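You operate a simulated robot arm through the tools that you are given. There is no shell and no other tool.

The job below is to be done with a simulated robot arm. You get a single attempt, and the scene is never put back.

## Task
Give the pot that the care card names about 40 ml of water.
Fine: use the measuring jug, on the potting stand; then jug back and pot on the ledge, white stripe to the room. Set down upright: what you pick out, measuring jug.

Only the result counts: the job must be done as asked and must still hold three seconds after the hand-in. Knocking over, shifting, dropping, spilling or breaking anything else fails it.

## Robot
A 7-joint arm with a three-finger gripper, fixed in place. Base frame: the origin is at the foot of the arm, x ahead of it, y to its left, z up; the work surface is at about z = 800. Readings come in mm, degrees, newtons and seconds.
Its first joint turns from -166.0 to 166.0 degrees. Payload 2.69 kg.
The TCP is the grasp point between the finger pads, 30 mm short of the fingertips. In the tool frame z runs along the fingers and y along their closing line. Largest opening 128 mm; the body of the gripper starts 117 mm behind the TCP.
Orientation is that of the tool frame in the base frame, as a unit quaternion [x, y, z, w]. With the fingers straight down and closing along the base's y, the tool's x points along the base's -x, its y along +y and its z along -z.

## Interface
- The arm moves only by the tool move_arm. Its argument "rows" is a list that holds one entry, the list of rows, each a list of 7 numbers: the shift along the tool's x, y, z in units of 150 mm (1.0 is 150 mm), then the turn, a rotation vector about the tool's x, y, z in units of 180 degrees (1.0 is 180 degrees), then the closure in counts, from 0 (fully open) to 255 (shut). In form: [[[dx, dy, dz, rx, ry, rz, jaw], ...]]. A call has 1 to 20 rows; each row is the pose to reach, as a shift and turn from the pose commanded when the call began, along the tool's axes at that moment. A call with a number of a shift or a turn outside -1 to 1 is refused whole. A row lasts 0.2 s, in which the tool goes at most 50 mm and 8.6 degrees; a call with a longer step from one row to the next is refused whole, and so is a gripper value outside its range. A pose out of reach is approached as far as the arm can. The call stops where the force on the tool passes 40 N (or 10 N more than at its start, if that is more) or the arm is blocked; 0.2 s more then pass. Each finger halts on what it meets, pressing with about 38 N; the grip force reading is that of the motor and also rises with nothing between the fingers. The clock runs only during rows and for 0.2 s after the last one: add rows that repeat a pose to give the fingers time. The reply holds the time, the measured pose of the TCP, the force on the tool along the base axes, the opening and the grip force, in the units named above and with some noise, with the torque about the TCP (base axes, N m) and any sound that the robot's microphone picked up.
- Cameras (640 x 400 px; columns grow to the right, rows downward): "scene" is fixed at [221.2, 642.4, 1597.5]; the picture's right is [-0.50, -0.86, 0.00], its down [-0.68, 0.40, -0.61] and it looks along [0.53, -0.31, -0.79] (base axes); focal length 346 px, centre (320, 200). "wrist" rides on the gripper at [58, 54, -131] in the tool frame; the picture's right is [-0.68, 0.74, 0.00], its down [-0.62, -0.57, -0.55] and it looks along [-0.40, -0.37, 0.84] (tool axes); focal length 234 px, centre (320, 200). There is no depth. A picture from a camera that has moved, and an enlarged one, comes with that camera's place and axes in the base frame and with its lens. The place of the scene camera against the robot may be out by one fixed shift of up to 18 mm in any direction.
- grab_frame(camera): a new picture of that camera. It takes no simulated time.
- lift_body(by): slides the trunk up (or, below 0, down) by that many mm; the arm rides with it, the base frame stays. It gives what a move gives, with no picture.
- enlarge(camera, box): a new picture of the part [left, top, right, bottom] of that camera's present view, enlarged. It takes no simulated time.
- sign_off(): hands the job in; it is judged then, once.

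Nothing tells you positions but the pictures and the camera data. Unless the task says otherwise, let go and move clear before handing in.

The tools are called after ">>>" as name(argument=value, ...) on one line, values as JSON. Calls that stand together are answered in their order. move_arm: Moves the arm, as the interface text tells. Its arguments: {"type":"object","properties":{"rows":{"type":"array","items":{"type":"array","items":{"type":"array","items":{"type":"number"}}}}},"required":["rows"]} The other tools are called the same way: lift_body (by) slides the trunk up or down; grab_frame (camera) takes a picture; enlarge (camera, box) takes an enlarged picture of a part of a camera's view; sign_off () hands the job in.

At the start:

```text
clock: 0.0
tcp_pos: [586.6, 328.2, 1253.1]
tool_rot: [0.0, 1.0, 0.0, 0.0]
contact_force: [-0.3, 0.4, 0.1]
torque: [-0.03, -0.02, 0.0]
finger_gap: 127.9
grip_force: 0.1
trunk travel left (down, up): [-150.0, 200.0]
```

scene: 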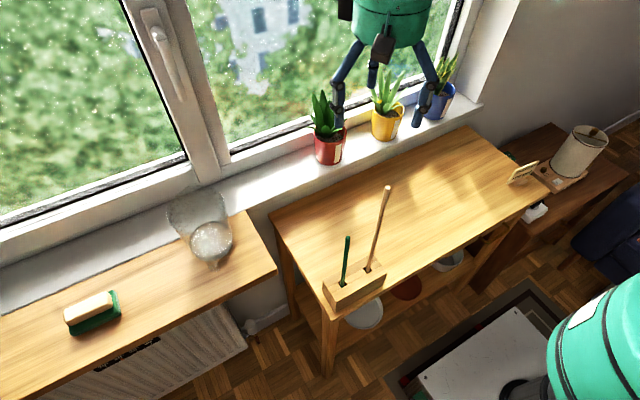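
wrist: 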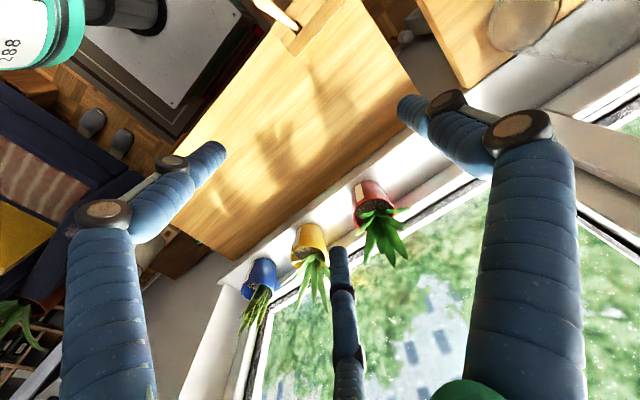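

I see three pots (red, yellow, blue) on the window ledge, a glass jug with water on the left bench, a wooden potting stand with a stick holder, and a care card at the far right end of the stand. I'll take close-ups first to read the card and check the jug.

>>> enlarge(camera="scene", box=[480, 130, 600, 205])

>>> enlarge(camera="scene", box=[140, 180, 268, 280])

>>> enlarge(camera="scene", box=[290, 50, 482, 170])

>>> enlarge(camera="wrist", box=[220, 160, 420, 320])

```text
5.33 times, centred on (540, 168) of scene
camera zoom: at [221.2, 642.4, 1597.5], right [-0.5, -0.86, 0.0], down [-0.68, 0.4, -0.61], along [0.53, -0.31, -0.79], focal length 1848 px, centre (-853, 373)
```

zoom: 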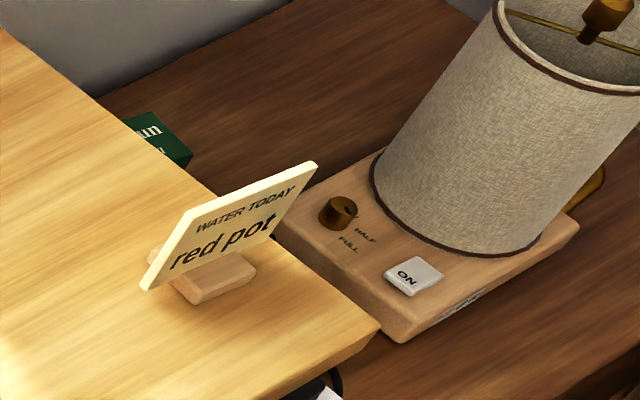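

```text
4.00 times, centred on (204, 230) of scene
camera zoom: at [221.2, 642.4, 1597.5], right [-0.5, -0.86, 0.0], down [-0.68, 0.4, -0.61], along [0.53, -0.31, -0.79], focal length 1386 px, centre (784, 80)
```

zoom: 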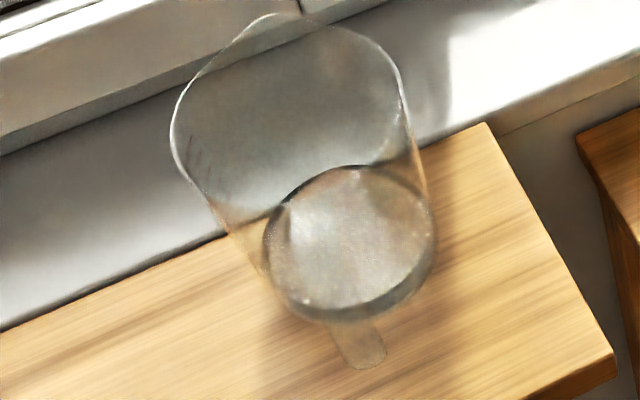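

```text
3.33 times, centred on (386, 110) of scene
camera zoom: at [221.2, 642.4, 1597.5], right [-0.5, -0.86, 0.0], down [-0.68, 0.4, -0.61], along [0.53, -0.31, -0.79], focal length 1155 px, centre (100, 500)
```

zoom: 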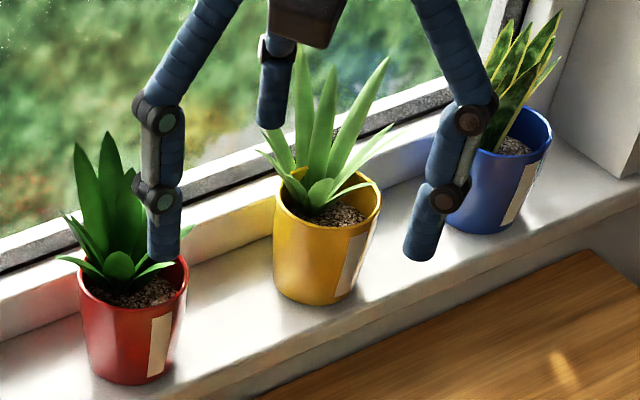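

```text
2.50 times, centred on (320, 240) of wrist
camera zoom: at [527.5, 381.4, 1382.4], right [0.68, 0.74, 0.0], down [0.62, -0.57, 0.55], along [0.4, -0.37, -0.84], focal length 585 px, centre (320, 100)
```

zoom: 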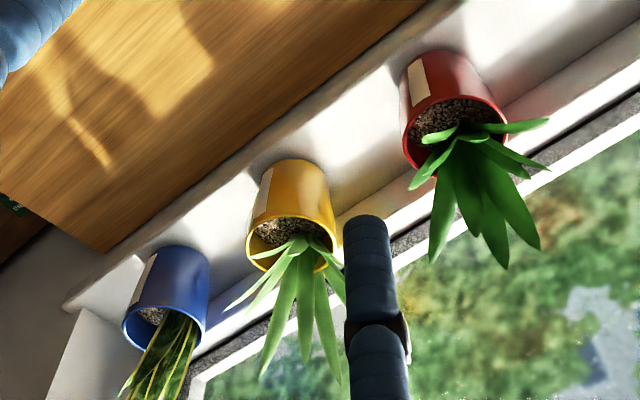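

The card says "red pot". The hand in the picture seems to have three fingers although the text says two, so I'll close it in free air and see how it moves before relying on it.

>>> move_arm(rows=[[[0, 0, 0, 0, 0, 0, 128], [0, 0, 0, 0, 0, 0, 128], [0, 0, 0, 0, 0, 0, 128]]])

>>> grab_frame(camera="wrist")

>>> enlarge(camera="scene", box=[290, 0, 482, 120])

```text
clock: 0.8
tcp_pos: [586.1, 329.4, 1252.6]
tool_rot: [0.0, 1.0, 0.0, 0.001]
contact_force: [-0.1, -0.9, -0.4]
torque: [-0.01, -0.04, -0.01]
finger_gap: 63.7
grip_force: 0.1
trunk travel left (down, up): [-150.0, 200.0]
```

```text
taken
camera wrist: at [527.5, 381.4, 1382.4], right [0.68, 0.74, 0.0], down [0.62, -0.57, 0.55], along [0.4, -0.37, -0.84], focal length 234 px, centre (320, 200)
```

wrist: 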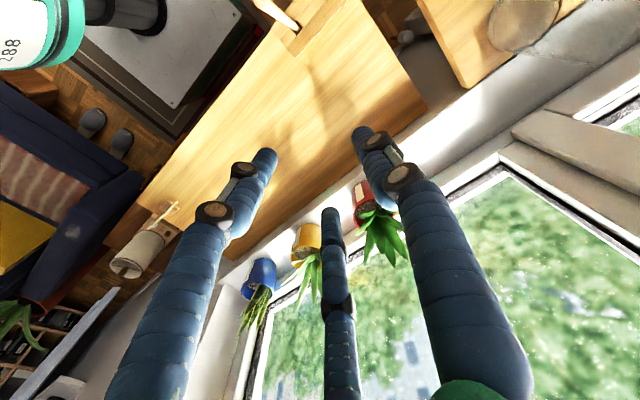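

```text
3.33 times, centred on (386, 60) of scene
camera zoom: at [221.2, 642.4, 1597.5], right [-0.5, -0.86, 0.0], down [-0.68, 0.4, -0.61], along [0.53, -0.31, -0.79], focal length 1155 px, centre (100, 667)
```

zoom: 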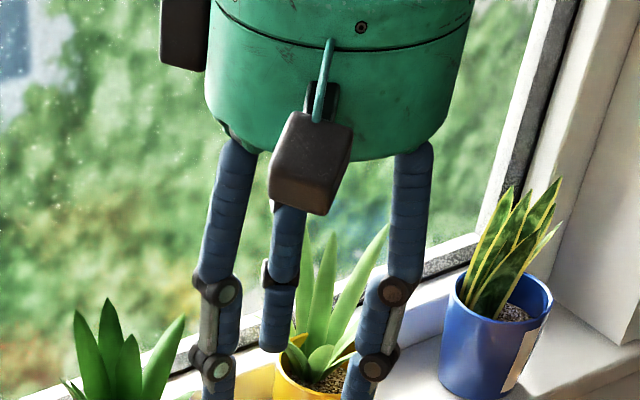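

The hand really does close with three fingers spaced evenly around the tool axis, so I'll plan centred grasps that work with either layout. Next I swing the wrist camera toward the jug to locate it and read its markings.

>>> move_arm(rows=[[[-0.01, 0.08, 0.033, 0, 0, -0.0456, 0], [-0.02, 0.16, 0.067, 0, 0, -0.0911, 0], [-0.03, 0.24, 0.1, 0, 0, -0.1367, 0], [-0.04, 0.32, 0.133, 0, 0, -0.1822, 0], [-0.05, 0.4, 0.167, 0, 0, -0.2278, 0], [-0.06, 0.48, 0.2, 0, 0, -0.2733, 0], [-0.07, 0.56, 0.233, 0, 0, -0.3189, 0], [-0.08, 0.64, 0.267, 0, 0, -0.3644, 0], [-0.09, 0.72, 0.3, 0, 0, -0.41, 0], [-0.1, 0.8, 0.333, 0, 0, -0.4556, 0], [-0.1, 0.8, 0.333, 0, 0, -0.4556, 0], [-0.1, 0.8, 0.333, 0, 0, -0.4556, 0]]])

>>> grab_frame(camera="wrist")

>>> grab_frame(camera="scene")

```text
clock: 3.4
tcp_pos: [601.7, 448.3, 1203.0]
tool_rot: [-0.656, 0.755, -0.001, 0.0]
contact_force: [-0.2, 1.0, 0.5]
torque: [-0.01, 0.0, -0.04]
finger_gap: 128.1
grip_force: 0.0
trunk travel left (down, up): [-150.0, 200.0]
```

```text
taken
camera wrist: at [539.2, 397.5, 1332.7], right [-0.64, 0.77, 0.0], down [0.65, 0.53, 0.55], along [0.42, 0.35, -0.84], focal length 234 px, centre (320, 200)
```

wrist: 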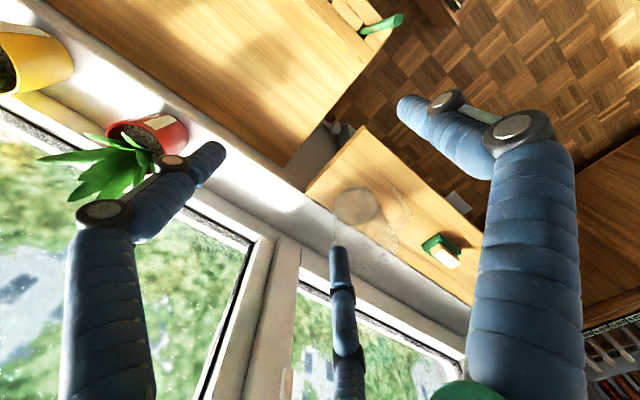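

```text
taken
```

scene: 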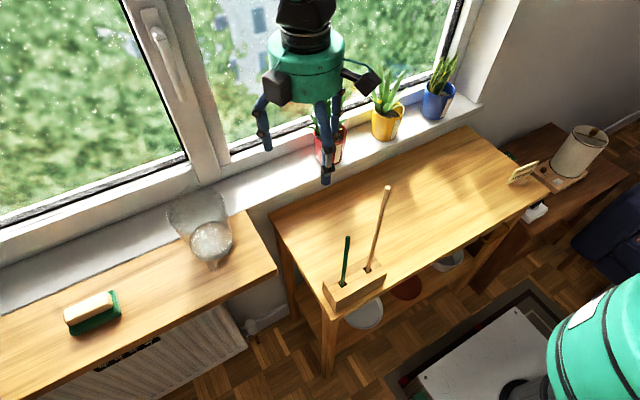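

>>> enlarge(camera="wrist", box=[290, 140, 450, 290])

>>> enlarge(camera="scene", box=[155, 180, 255, 280])

>>> enlarge(camera="wrist", box=[30, 60, 240, 230])

```text
2.67 times, centred on (370, 215) of wrist
camera zoom: at [539.2, 397.5, 1332.7], right [-0.64, 0.77, 0.0], down [0.65, 0.53, 0.55], along [0.42, 0.35, -0.84], focal length 624 px, centre (187, 160)
```

zoom: 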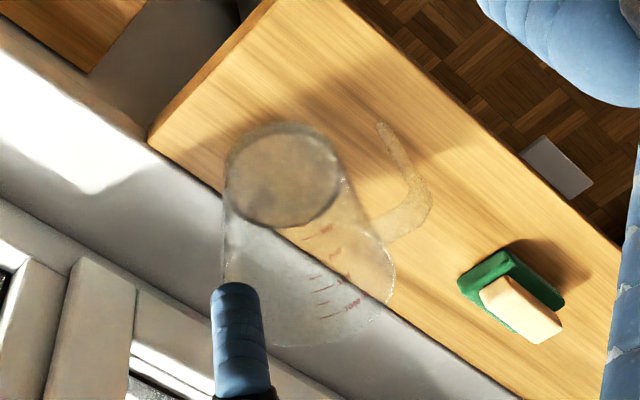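

```text
4.00 times, centred on (205, 230) of scene
camera zoom: at [221.2, 642.4, 1597.5], right [-0.5, -0.86, 0.0], down [-0.68, 0.4, -0.61], along [0.53, -0.31, -0.79], focal length 1386 px, centre (780, 80)
```

zoom: 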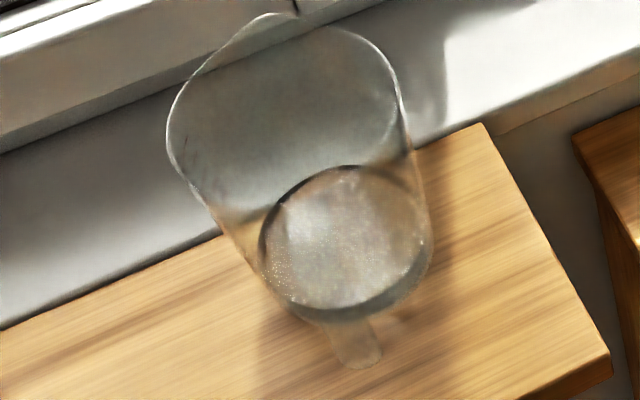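

```text
2.35 times, centred on (135, 145) of wrist
camera zoom: at [539.2, 397.5, 1332.7], right [-0.64, 0.77, 0.0], down [0.65, 0.53, 0.55], along [0.42, 0.35, -0.84], focal length 551 px, centre (755, 329)
```

zoom: 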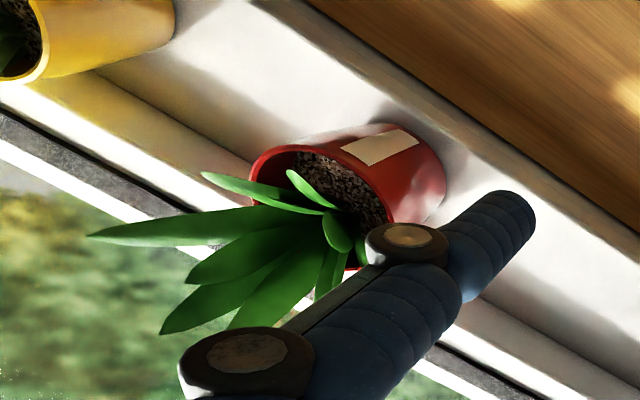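

The jug stands on the board at about (715, 648) with its handle toward the room, and the red pot is near (770, 300). I'll move the wrist camera to the other side of the pot for a wide-baseline view, staying high.

>>> move_arm(rows=[[[0.206, -0.08, 0, 0, 0, 0, 0], [0.412, -0.159, 0, 0, 0, 0, 0], [0.618, -0.239, 0, 0, 0, 0, 0], [0.823, -0.318, 0, 0, 0, 0, 0]]])

>>> move_arm(rows=[[[0.206, -0.08, 0, 0, 0, 0, 0], [0.412, -0.159, 0, 0, 0, 0, 0], [0.618, -0.239, 0, 0, 0, 0, 0], [0.823, -0.318, 0, 0, 0, 0, 0], [0.823, -0.318, 0, 0, 0, 0, 0]]])

>>> grab_frame(camera="wrist")

>>> enlarge(camera="wrist", box=[230, 130, 390, 230])

>>> enlarge(camera="scene", box=[280, 80, 376, 180])

```text
clock: 4.4
tcp_pos: [631.8, 320.5, 1201.3]
tool_rot: [-0.656, 0.755, -0.001, 0.001]
contact_force: [0.7, 0.2, 0.0]
torque: [0.0, -0.01, -0.03]
finger_gap: 127.9
grip_force: 0.1
trunk travel left (down, up): [-150.0, 200.0]
```

```text
clock: 5.6
tcp_pos: [660.3, 191.7, 1204.0]
tool_rot: [-0.656, 0.754, 0.001, 0.0]
contact_force: [-1.5, -0.1, 0.7]
torque: [0.02, 0.0, 0.0]
finger_gap: 128.3
grip_force: 0.1
trunk travel left (down, up): [-150.0, 200.0]
```

```text
taken
camera wrist: at [597.9, 140.3, 1334.3], right [-0.63, 0.77, 0.0], down [0.65, 0.53, 0.55], along [0.42, 0.35, -0.84], focal length 234 px, centre (320, 200)
```

wrist: 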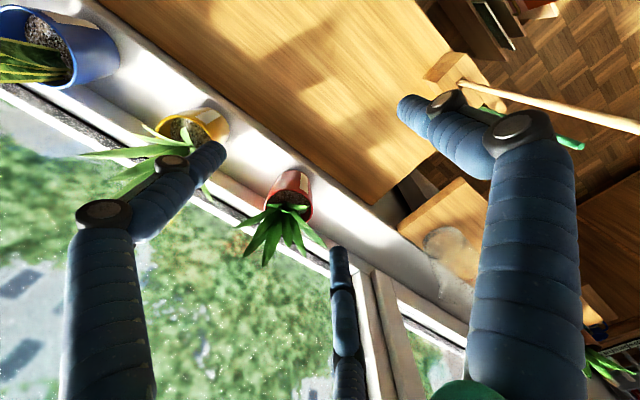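

```text
4.00 times, centred on (310, 180) of wrist
camera zoom: at [597.9, 140.3, 1334.3], right [-0.63, 0.77, 0.0], down [0.65, 0.53, 0.55], along [0.42, 0.35, -0.84], focal length 937 px, centre (360, 280)
```

zoom: 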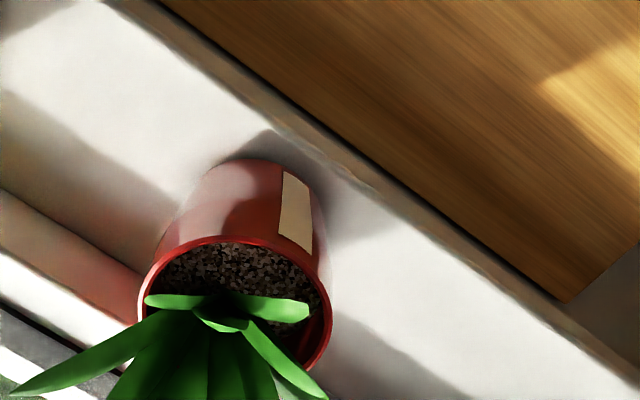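

```text
4.00 times, centred on (328, 130) of scene
camera zoom: at [221.2, 642.4, 1597.5], right [-0.5, -0.86, 0.0], down [-0.68, 0.4, -0.61], along [0.53, -0.31, -0.79], focal length 1386 px, centre (288, 480)
```

zoom: 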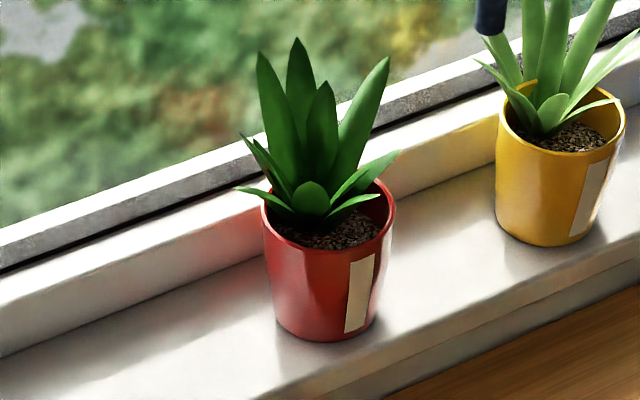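

The red pot's rim centre triangulates well to about (832, 255, 967), with the ledge at z≈871 and the stand top at z≈800. Now I'll take more views of the jug from this side.

>>> enlarge(camera="wrist", box=[400, 200, 496, 260])

>>> enlarge(camera="scene", box=[164, 184, 244, 274])

>>> enlarge(camera="scene", box=[250, 180, 410, 330])

```text
6.67 times, centred on (448, 230) of wrist
camera zoom: at [597.9, 140.3, 1334.3], right [-0.63, 0.77, 0.0], down [0.65, 0.53, 0.55], along [0.42, 0.35, -0.84], focal length 1561 px, centre (-533, 0)
```

zoom: 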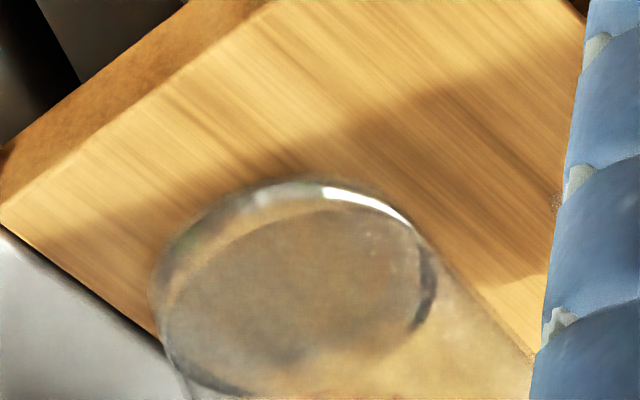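

```text
4.44 times, centred on (204, 229) of scene
camera zoom: at [221.2, 642.4, 1597.5], right [-0.5, -0.86, 0.0], down [-0.68, 0.4, -0.61], along [0.53, -0.31, -0.79], focal length 1540 px, centre (836, 71)
```

zoom: 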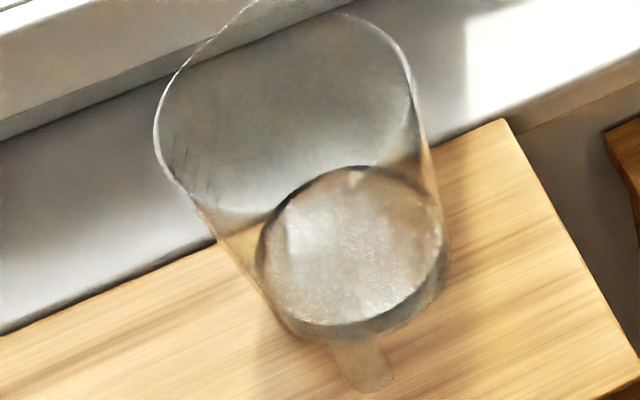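

```text
2.67 times, centred on (330, 255) of scene
camera zoom: at [221.2, 642.4, 1597.5], right [-0.5, -0.86, 0.0], down [-0.68, 0.4, -0.61], along [0.53, -0.31, -0.79], focal length 924 px, centre (293, 53)
```

zoom: 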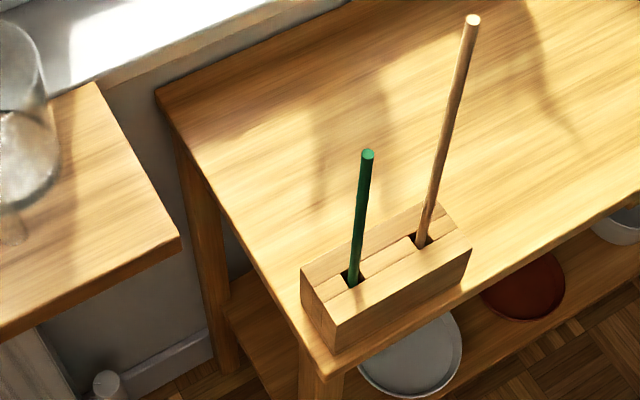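

The jug's handle points toward the room, and two sticks rise to z≈1150 and z≈1050 near (487, 354) and (486, 428), so the arm has to stay clear of them. I'll swing the hand to a horizontal posture pointing at the window with the camera on top, staying high, because I plan to use it for both grasps.

>>> move_arm(rows=[[[-0.044, 0.033, -0.02, 0.0278, 0.0242, -0.0278, 0], [-0.088, 0.066, -0.041, 0.0556, 0.0484, -0.0556, 0], [-0.131, 0.099, -0.061, 0.0834, 0.0726, -0.0834, 0], [-0.175, 0.132, -0.082, 0.1112, 0.0968, -0.1112, 0], [-0.219, 0.165, -0.102, 0.139, 0.121, -0.139, 0], [-0.263, 0.198, -0.123, 0.1668, 0.1452, -0.1668, 0], [-0.307, 0.231, -0.143, 0.1946, 0.1694, -0.1946, 0], [-0.35, 0.265, -0.164, 0.2224, 0.1936, -0.2224, 0], [-0.394, 0.298, -0.184, 0.2502, 0.2178, -0.2502, 0], [-0.438, 0.331, -0.205, 0.278, 0.242, -0.278, 0], [-0.482, 0.364, -0.225, 0.3058, 0.2662, -0.3058, 0], [-0.526, 0.397, -0.246, 0.3336, 0.2904, -0.3336, 0], [-0.569, 0.43, -0.266, 0.3614, 0.3146, -0.3614, 0], [-0.613, 0.463, -0.287, 0.3892, 0.3388, -0.3892, 0], [-0.657, 0.496, -0.307, 0.417, 0.363, -0.417, 0], [-0.657, 0.496, -0.307, 0.417, 0.363, -0.417, 0]]])

>>> grab_frame(camera="scene")

>>> grab_frame(camera="wrist")

```text
clock: 9.0
tcp_pos: [602.3, 297.8, 1248.5]
tool_rot: [0.707, 0.0, 0.707, 0.001]
contact_force: [-0.7, -0.4, 0.2]
torque: [-0.02, 0.01, 0.02]
finger_gap: 128.0
grip_force: 0.0
trunk travel left (down, up): [-150.0, 200.0]
```

```text
taken
```

scene: 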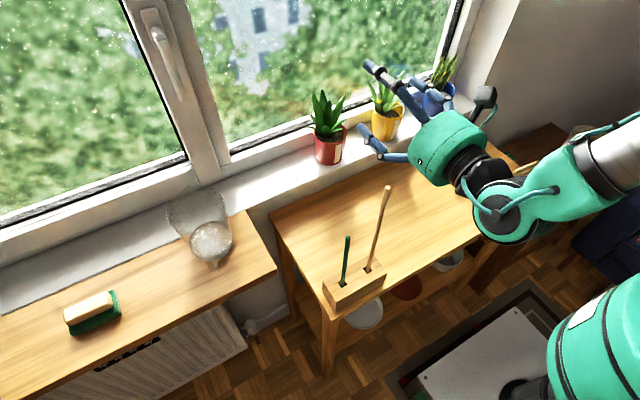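

```text
taken
camera wrist: at [470.3, 243.9, 1306.0], right [0.0, -0.74, -0.68], down [-0.55, 0.57, -0.62], along [0.84, 0.37, -0.4], focal length 234 px, centre (320, 200)
```

wrist: 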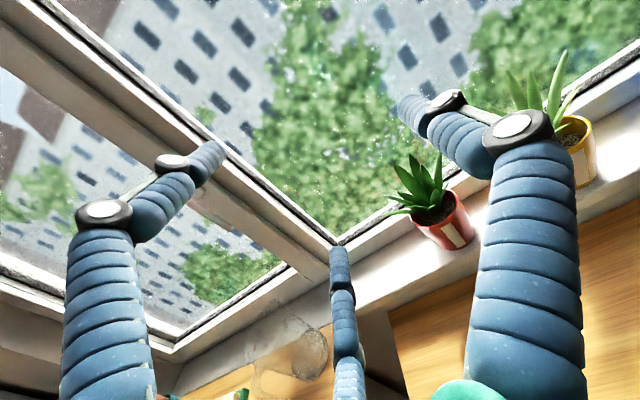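

The horizontal posture was reached exactly. I'll now move left and then down to look at the jug from the room side.

>>> move_arm(rows=[[[0, -0.228, -0.036, 0, 0, 0, 0], [0, -0.457, -0.072, 0, 0, 0, 0], [0, -0.685, -0.108, 0, 0, 0, 0], [0, -0.913, -0.143, 0, 0, 0, 0]]])

>>> move_arm(rows=[[[0, -0.228, -0.036, 0, 0, 0, 0], [0, -0.457, -0.072, 0, 0, 0, 0], [0, -0.685, -0.108, 0, 0, 0, 0], [0, -0.913, -0.143, 0, 0, 0, 0], [-0.2, -0.913, -0.143, 0, 0, 0, 0], [-0.4, -0.913, -0.143, 0, 0, 0, 0], [-0.6, -0.913, -0.143, 0, 0, 0, 0], [-0.8, -0.913, -0.143, 0, 0, 0, 0], [-1.0, -0.913, -0.143, 0, 0, 0, 0], [-1.0, -0.913, -0.143, 0, 0, 0, 0]]])

>>> grab_frame(camera="scene")

>>> grab_frame(camera="wrist")

```text
clock: 10.0
tcp_pos: [582.6, 434.9, 1244.1]
tool_rot: [0.707, 0.0, 0.707, 0.0]
contact_force: [1.4, -0.5, -0.1]
torque: [-0.02, 0.02, 0.02]
finger_gap: 127.9
grip_force: 0.1
trunk travel left (down, up): [-150.0, 200.0]
```

```text
clock: 12.2
tcp_pos: [560.1, 574.5, 1098.0]
tool_rot: [0.707, 0.001, 0.707, -0.001]
contact_force: [-0.8, 0.2, -1.2]
torque: [0.0, -0.1, -0.01]
finger_gap: 127.9
grip_force: 0.0
trunk travel left (down, up): [-150.0, 200.0]
```

```text
taken
```

scene: 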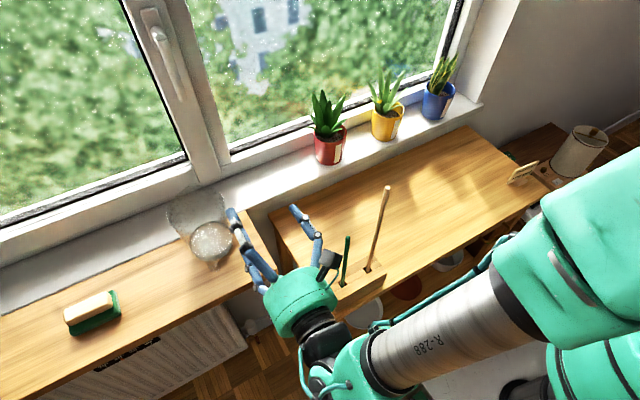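

```text
taken
camera wrist: at [428.8, 520.2, 1155.6], right [0.0, -0.74, -0.68], down [-0.55, 0.57, -0.62], along [0.84, 0.37, -0.4], focal length 234 px, centre (320, 200)
```

wrist: 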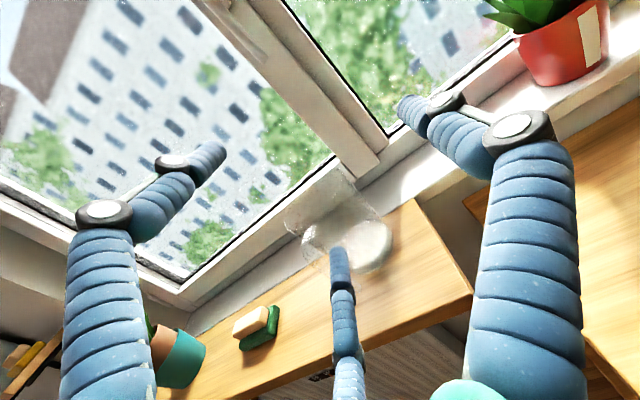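

>>> enlarge(camera="wrist", box=[265, 150, 425, 290])

>>> enlarge(camera="scene", box=[150, 180, 270, 280])

```text
2.86 times, centred on (345, 220) of wrist
camera zoom: at [428.8, 520.2, 1155.6], right [0.0, -0.74, -0.68], down [-0.55, 0.57, -0.62], along [0.84, 0.37, -0.4], focal length 669 px, centre (249, 143)
```

zoom: 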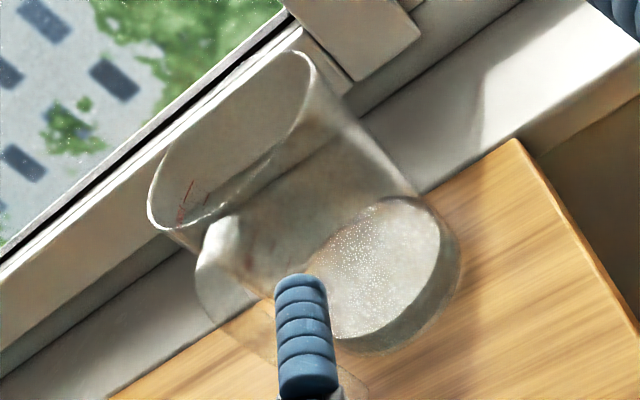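

```text
4.00 times, centred on (210, 230) of scene
camera zoom: at [221.2, 642.4, 1597.5], right [-0.5, -0.86, 0.0], down [-0.68, 0.4, -0.61], along [0.53, -0.31, -0.79], focal length 1386 px, centre (760, 80)
```

zoom: 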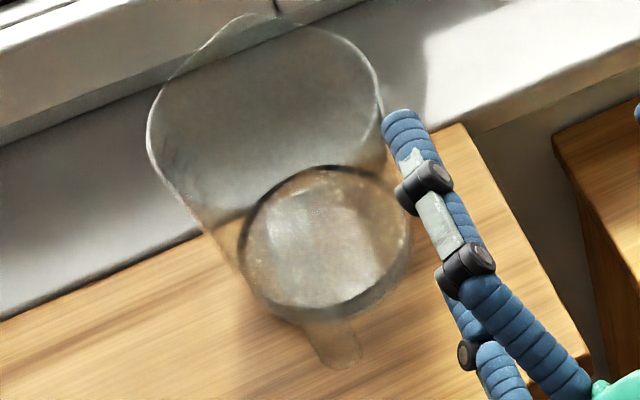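

The jug axis works out near (711, 648), with its base at z≈878, its rim at z≈1030 and its diameter about 104–118 mm. Before grasping I'll check whether the lower "third finger" is solid by slowly letting it overlap the fixed board edge at x≈577, well clear of the jug.

>>> move_arm(rows=[[[0, -0.06, -0.2, 0, 0, 0, 0], [0, -0.12, -0.4, 0, 0, 0, 0], [-0.25, -0.173, -0.4, 0, 0, 0, 0], [-0.5, -0.173, -0.4, 0, 0, 0, 0], [-0.75, -0.173, -0.4, 0, 0, 0, 0], [-1.0, -0.173, -0.4, 0, 0, 0, 0], [-1.0, -0.173, -0.4, 0, 0, 0, 0]]])

>>> grab_frame(camera="wrist")

>>> grab_frame(camera="scene")

```text
clock: 13.8
tcp_pos: [500.5, 600.1, 945.4]
tool_rot: [0.707, -0.002, 0.707, 0.001]
contact_force: [-0.1, 1.1, 0.4]
torque: [0.02, 0.03, -0.04]
finger_gap: 128.0
grip_force: 0.0
trunk travel left (down, up): [-150.0, 200.0]
```

```text
taken
camera wrist: at [368.4, 545.9, 1003.1], right [0.0, -0.74, -0.68], down [-0.55, 0.57, -0.62], along [0.84, 0.37, -0.4], focal length 234 px, centre (320, 200)
```

wrist: 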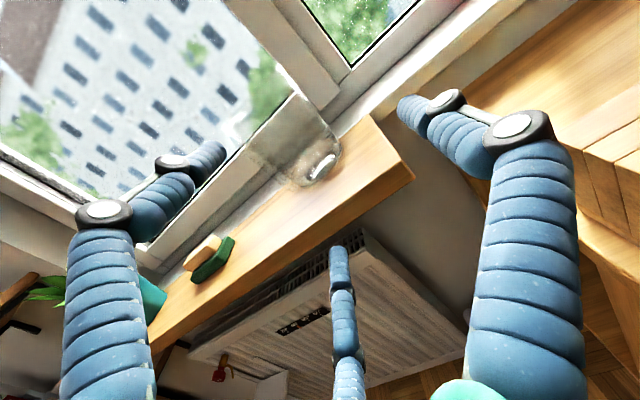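

```text
taken
```

scene: 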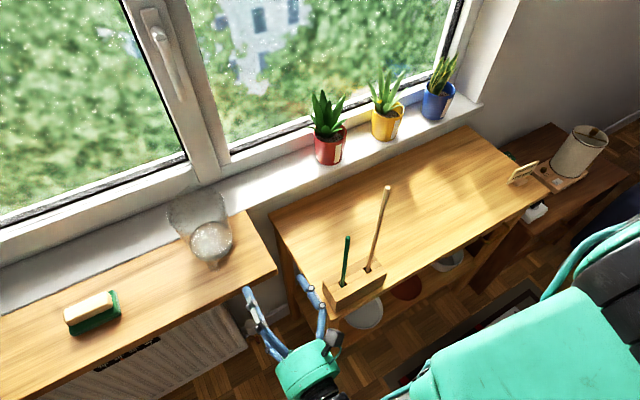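

>>> enlarge(camera="wrist", box=[235, 85, 363, 195])

```text
3.64 times, centred on (299, 140) of wrist
camera zoom: at [368.4, 545.9, 1003.1], right [0.0, -0.74, -0.68], down [-0.55, 0.57, -0.62], along [0.84, 0.37, -0.4], focal length 852 px, centre (396, 418)
```

zoom: 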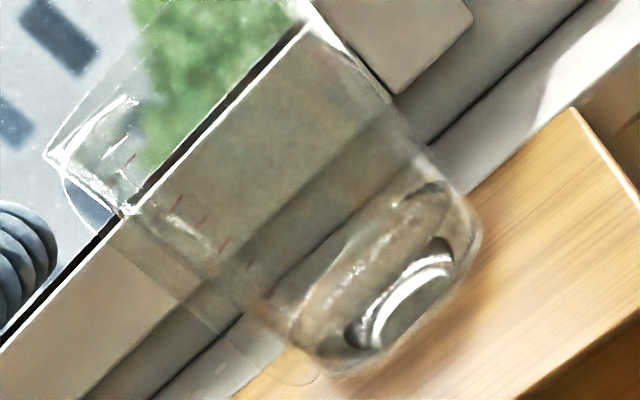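

>>> enlarge(camera="wrist", box=[215, 55, 375, 205])

>>> enlarge(camera="wrist", box=[280, 120, 360, 200])

```text
2.67 times, centred on (295, 130) of wrist
camera zoom: at [368.4, 545.9, 1003.1], right [0.0, -0.74, -0.68], down [-0.55, 0.57, -0.62], along [0.84, 0.37, -0.4], focal length 624 px, centre (387, 387)
```

zoom: 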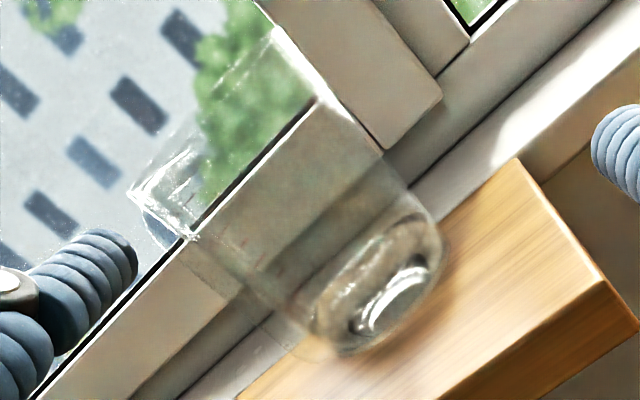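

```text
5.00 times, centred on (320, 160) of wrist
camera zoom: at [368.4, 545.9, 1003.1], right [0.0, -0.74, -0.68], down [-0.55, 0.57, -0.62], along [0.84, 0.37, -0.4], focal length 1171 px, centre (320, 400)
```

zoom: 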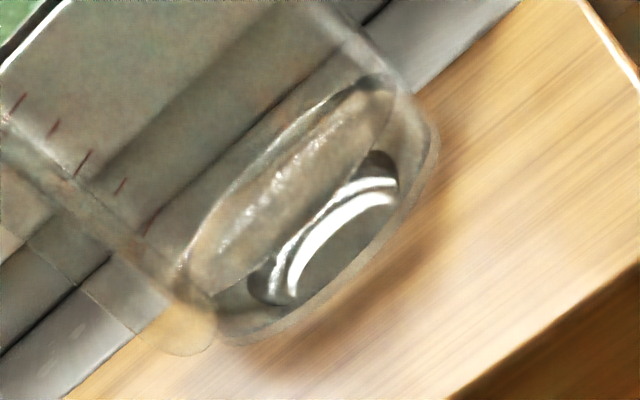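

The view shows the jug rim at z≈1022, the water surface at about 902 and red ticks roughly 14 mm apart. Now the slow forward check against the board edge, which only the lower visual finger overlaps.

>>> move_arm(rows=[[[-0.1, 0, 0.1, 0, 0, 0, 0], [-0.1, 0, 0.2, 0, 0, 0, 0], [-0.1, 0, 0.25, 0, 0, 0, 0], [-0.1, 0, 0.28, 0, 0, 0, 0], [-0.1, 0, 0.31, 0, 0, 0, 0], [-0.1, 0, 0.34, 0, 0, 0, 0], [-0.1, 0, 0.37, 0, 0, 0, 0], [-0.1, 0, 0.4, 0, 0, 0, 0], [-0.1, 0, 0.43, 0, 0, 0, 0]]])

>>> grab_frame(camera="wrist")

>>> enlarge(camera="scene", box=[180, 220, 340, 360])

```text
clock: 15.8
tcp_pos: [564.8, 598.3, 934.3]
tool_rot: [0.707, -0.002, 0.707, 0.002]
contact_force: [0.3, 0.0, -0.1]
torque: [-0.04, -0.02, 0.04]
finger_gap: 127.7
grip_force: 0.0
trunk travel left (down, up): [-150.0, 200.0]
```

```text
taken
camera wrist: at [432.8, 544.3, 991.0], right [0.0, -0.74, -0.68], down [-0.55, 0.57, -0.62], along [0.84, 0.37, -0.4], focal length 234 px, centre (320, 200)
```

wrist: 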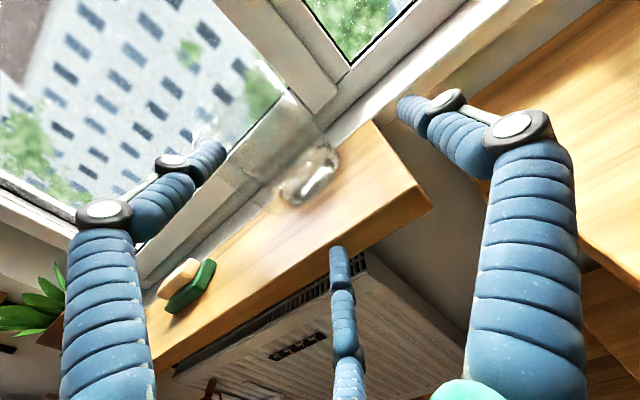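

```text
2.86 times, centred on (260, 290) of scene
camera zoom: at [221.2, 642.4, 1597.5], right [-0.5, -0.86, 0.0], down [-0.68, 0.4, -0.61], along [0.53, -0.31, -0.79], focal length 990 px, centre (491, -57)
```

zoom: 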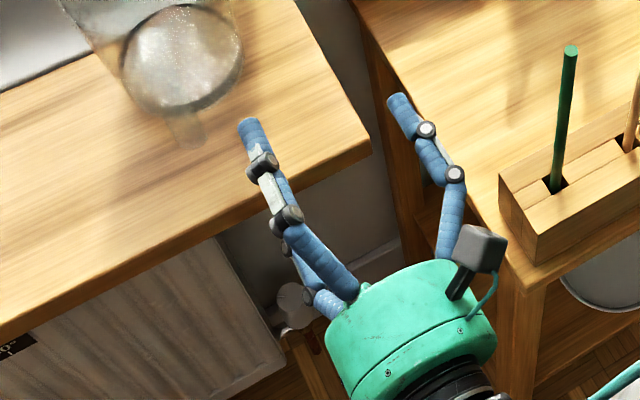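

>>> enlarge(camera="wrist", box=[300, 210, 396, 270])

```text
6.67 times, centred on (348, 240) of wrist
camera zoom: at [432.8, 544.3, 991.0], right [0.0, -0.74, -0.68], down [-0.55, 0.57, -0.62], along [0.84, 0.37, -0.4], focal length 1561 px, centre (133, -67)
```

zoom: 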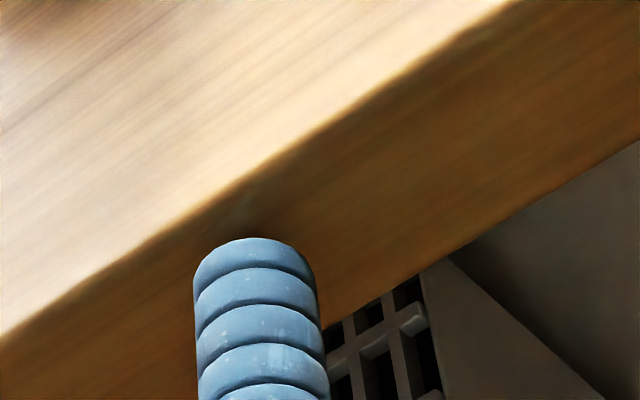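

>>> move_arm(rows=[[[0, 0, 0.025, 0, 0, 0, 0], [0, 0, 0.05, 0, 0, 0, 0], [0, 0, 0.075, 0, 0, 0, 0], [0, 0, 0.1, 0, 0, 0, 0], [0, 0, 0.1, 0, 0, 0, 0]]])

>>> enlarge(camera="wrist", box=[300, 210, 396, 270])

```text
clock: 16.6
tcp_pos: [569.0, 600.2, 930.7]
tool_rot: [0.709, 0.003, 0.705, 0.0]
contact_force: [-9.9, 3.4, 1.4]
torque: [0.22, 0.62, 0.37]
finger_gap: 129.1
grip_force: 0.2
trunk travel left (down, up): [-150.0, 200.0]
stopped in row 3: the force on the tool passed its limit at 47 N (the readings are from after the stop); the commanded pose is now the measured one
```

```text
6.67 times, centred on (348, 240) of wrist
camera zoom: at [439.4, 545.4, 989.1], right [0.0, -0.74, -0.67], down [-0.55, 0.56, -0.62], along [0.83, 0.37, -0.41], focal length 1561 px, centre (133, -67)
```

zoom: 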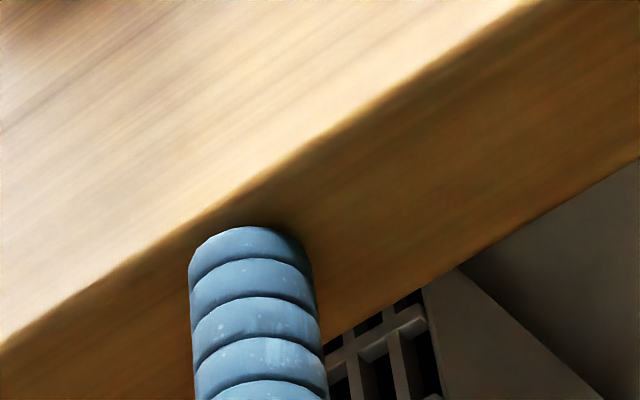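

The contact force (−10 N in x, acting about 65 mm below the TCP) shows the third finger is solid, so this is really a three-finger hand. A side grasp around the 105 mm jug therefore won't fit. I'll back off and look at the jug's handle from the side for a handle grasp.

>>> move_arm(rows=[[[0, 0, -0.1, 0, 0, 0, 0], [0, 0, -0.35, 0, 0, 0, 0], [0.3, 0, -0.35, 0, 0, 0, 0], [0.6, 0, -0.35, 0, 0, 0, 0], [0.9, 0, -0.35, 0, 0, 0, 0], [1.0, 0, -0.35, 0, 0, 0, 0]]])

>>> move_arm(rows=[[[0.3, 0, 0, 0, 0, 0, 0], [0.6, 0, 0, 0, 0, 0, 0], [0.9, 0, 0, 0, 0, 0, 0], [1.0, 0, 0, 0, 0, 0, 0]]])

>>> grab_frame(camera="scene")

```text
clock: 18.0
tcp_pos: [519.2, 600.6, 1080.8]
tool_rot: [0.708, 0.002, 0.706, 0.0]
contact_force: [0.0, 0.1, -0.1]
torque: [-0.01, -0.01, 0.02]
finger_gap: 128.0
grip_force: 0.1
trunk travel left (down, up): [-150.0, 200.0]
```

```text
clock: 19.0
tcp_pos: [520.5, 598.2, 1229.9]
tool_rot: [0.709, 0.002, 0.705, 0.001]
contact_force: [0.6, 0.6, 0.1]
torque: [0.03, 0.02, 0.04]
finger_gap: 127.7
grip_force: 0.1
trunk travel left (down, up): [-150.0, 200.0]
```

```text
taken
```

scene: 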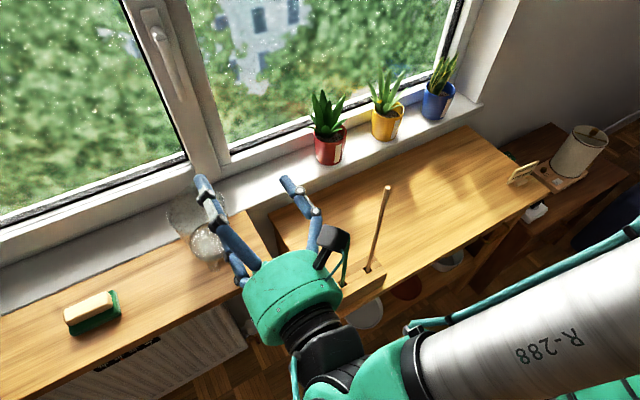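

>>> move_arm(rows=[[[0.01, 0.108, 0.122, 0.0458, 0, 0, 0], [0.02, 0.217, 0.243, 0.0917, 0, 0, 0], [0.03, 0.325, 0.365, 0.1375, 0, 0, 0], [0.04, 0.434, 0.487, 0.1833, 0, 0, 0], [0.05, 0.542, 0.608, 0.2292, 0, 0, 0], [0.06, 0.65, 0.73, 0.275, 0, 0, 0], [0.07, 0.759, 0.851, 0.3208, 0, 0, 0], [0.08, 0.867, 0.973, 0.3667, 0, 0, 0], [0.08, 0.867, 0.973, 0.3667, 0, 0, 0]]])

>>> grab_frame(camera="wrist")

>>> grab_frame(camera="scene")

```text
clock: 21.0
tcp_pos: [583.1, 547.7, 1252.3]
tool_rot: [0.673, 0.233, 0.663, -0.232]
contact_force: [0.3, -0.7, 0.5]
torque: [-0.03, 0.02, 0.01]
finger_gap: 127.8
grip_force: 0.2
out of reach, approached as far as the arm can: row 5, 6, 7, 8, 9
trunk travel left (down, up): [-150.0, 200.0]
```

```text
taken
camera wrist: at [513.8, 424.2, 1310.6], right [0.45, -0.58, -0.68], down [-0.79, 0.1, -0.61], along [0.42, 0.81, -0.42], focal length 234 px, centre (320, 200)
```

wrist: 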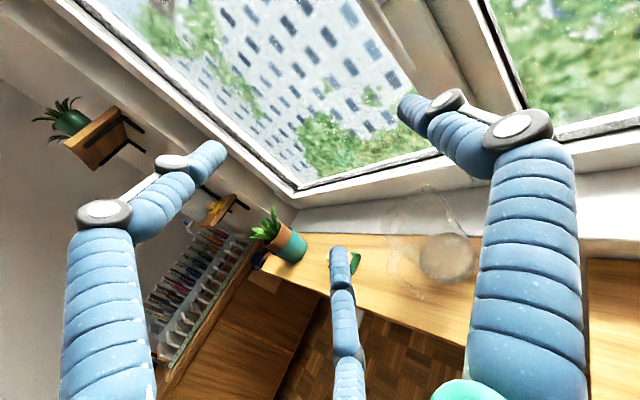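

```text
taken
```

scene: 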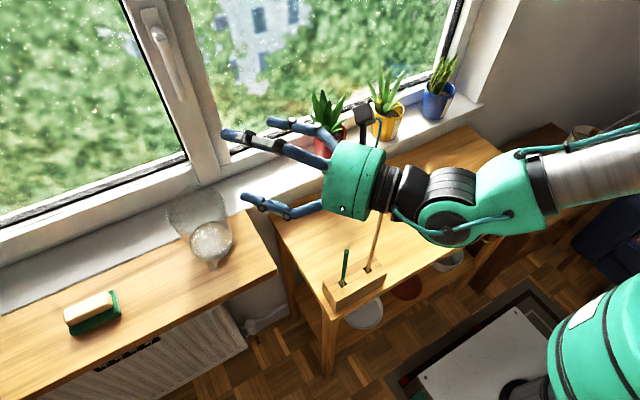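

>>> enlarge(camera="wrist", box=[375, 175, 487, 305])

```text
3.08 times, centred on (431, 240) of wrist
camera zoom: at [513.8, 424.2, 1310.6], right [0.45, -0.58, -0.68], down [-0.79, 0.1, -0.61], along [0.42, 0.81, -0.42], focal length 720 px, centre (-22, 77)
```

zoom: 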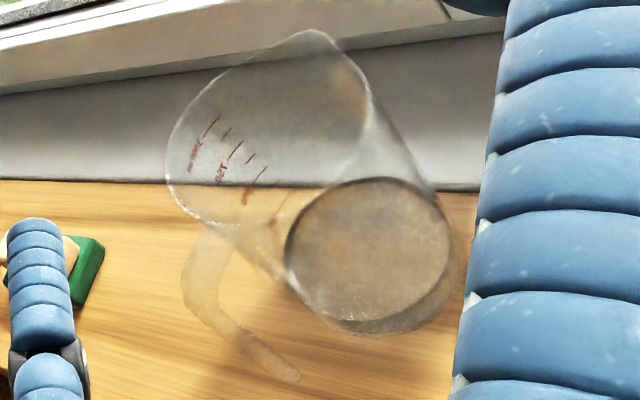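

>>> enlarge(camera="wrist", box=[402, 178, 438, 212])

>>> enlarge(camera="wrist", box=[395, 195, 475, 290])

```text
11.76 times, centred on (420, 195) of wrist
camera zoom: at [513.8, 424.2, 1310.6], right [0.45, -0.58, -0.68], down [-0.79, 0.1, -0.61], along [0.42, 0.81, -0.42], focal length 2755 px, centre (-856, 259)
```

zoom: 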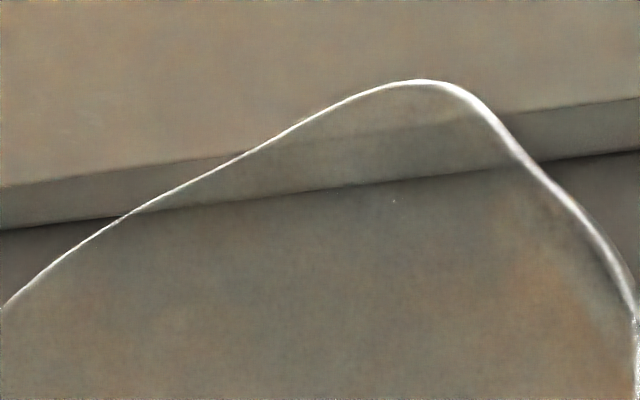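

```text
4.21 times, centred on (435, 242) of wrist
camera zoom: at [513.8, 424.2, 1310.6], right [0.45, -0.58, -0.68], down [-0.79, 0.1, -0.61], along [0.42, 0.81, -0.42], focal length 986 px, centre (-164, 21)
```

zoom: 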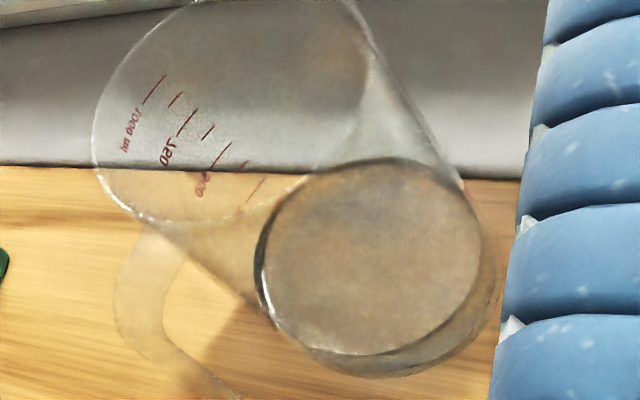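

>>> enlarge(camera="wrist", box=[378, 207, 442, 247])

>>> enlarge(camera="wrist", box=[396, 220, 476, 270])

>>> enlarge(camera="wrist", box=[376, 240, 456, 310])

```text
10.00 times, centred on (410, 227) of wrist
camera zoom: at [513.8, 424.2, 1310.6], right [0.45, -0.58, -0.68], down [-0.79, 0.1, -0.61], along [0.42, 0.81, -0.42], focal length 2342 px, centre (-580, -70)
```

zoom: 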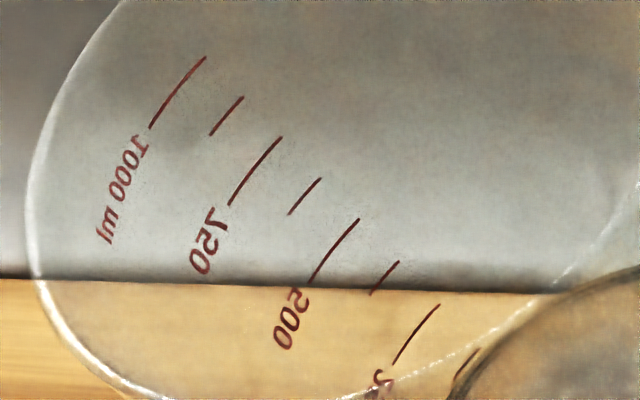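

```text
8.00 times, centred on (436, 245) of wrist
camera zoom: at [513.8, 424.2, 1310.6], right [0.45, -0.58, -0.68], down [-0.79, 0.1, -0.61], along [0.42, 0.81, -0.42], focal length 1873 px, centre (-608, -160)
```

zoom: 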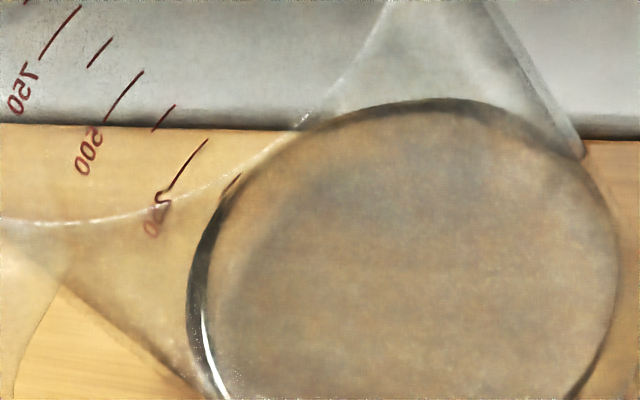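

```text
5.71 times, centred on (416, 275) of wrist
camera zoom: at [513.8, 424.2, 1310.6], right [0.45, -0.58, -0.68], down [-0.79, 0.1, -0.61], along [0.42, 0.81, -0.42], focal length 1338 px, centre (-229, -229)
```

zoom: 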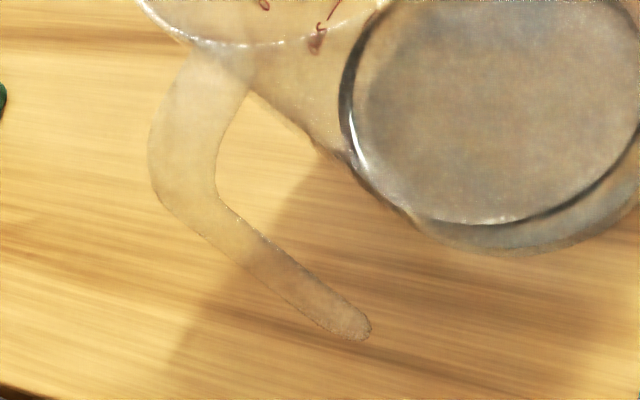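

The jug's red scale reads 250, 500, 750 and 1000 ml (mirrored), with short ticks every 125 ml, and the water line sits near the 125 ml tick. I'll zoom right in on the water line to get a baseline level before pouring.

>>> enlarge(camera="wrist", box=[412, 230, 444, 250])

>>> enlarge(camera="wrist", box=[410, 228, 474, 278])

```text
16.00 times, centred on (428, 240) of wrist
camera zoom: at [513.8, 424.2, 1310.6], right [0.45, -0.58, -0.68], down [-0.79, 0.1, -0.61], along [0.42, 0.81, -0.42], focal length 3747 px, centre (-1408, -440)
```

zoom: 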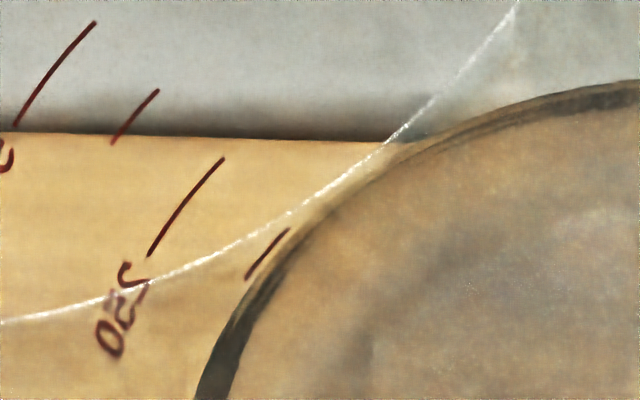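

```text
8.00 times, centred on (442, 253) of wrist
camera zoom: at [513.8, 424.2, 1310.6], right [0.45, -0.58, -0.68], down [-0.79, 0.1, -0.61], along [0.42, 0.81, -0.42], focal length 1873 px, centre (-656, -224)
```

zoom: 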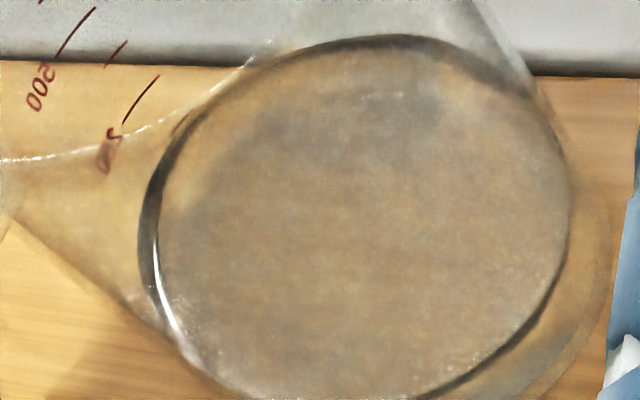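

The handle is an L-shaped bar about 83 mm from the jug axis, with a gap of roughly 20 mm to the body. My plan is to lift pot and jug from above with all three fingers, set both on the stand, re-grip the jug by its handle and roll the wrist to pour. First I'll undo the yaw that hit a limit.

>>> move_arm(rows=[[[0, 0, 0, -0.0458, 0, 0, 0], [0, 0, 0, -0.0917, 0, 0, 0], [0, 0, 0, -0.1375, 0, 0, 0], [0, 0, 0, -0.1833, 0, 0, 0], [0, 0, 0, -0.2133, 0, 0, 0]]])

```text
clock: 22.2
tcp_pos: [590.0, 552.2, 1250.5]
tool_rot: [0.713, 0.003, 0.702, 0.004]
contact_force: [-0.2, -0.2, -0.8]
torque: [0.02, -0.03, 0.02]
finger_gap: 128.1
grip_force: 0.0
trunk travel left (down, up): [-150.0, 200.0]
```

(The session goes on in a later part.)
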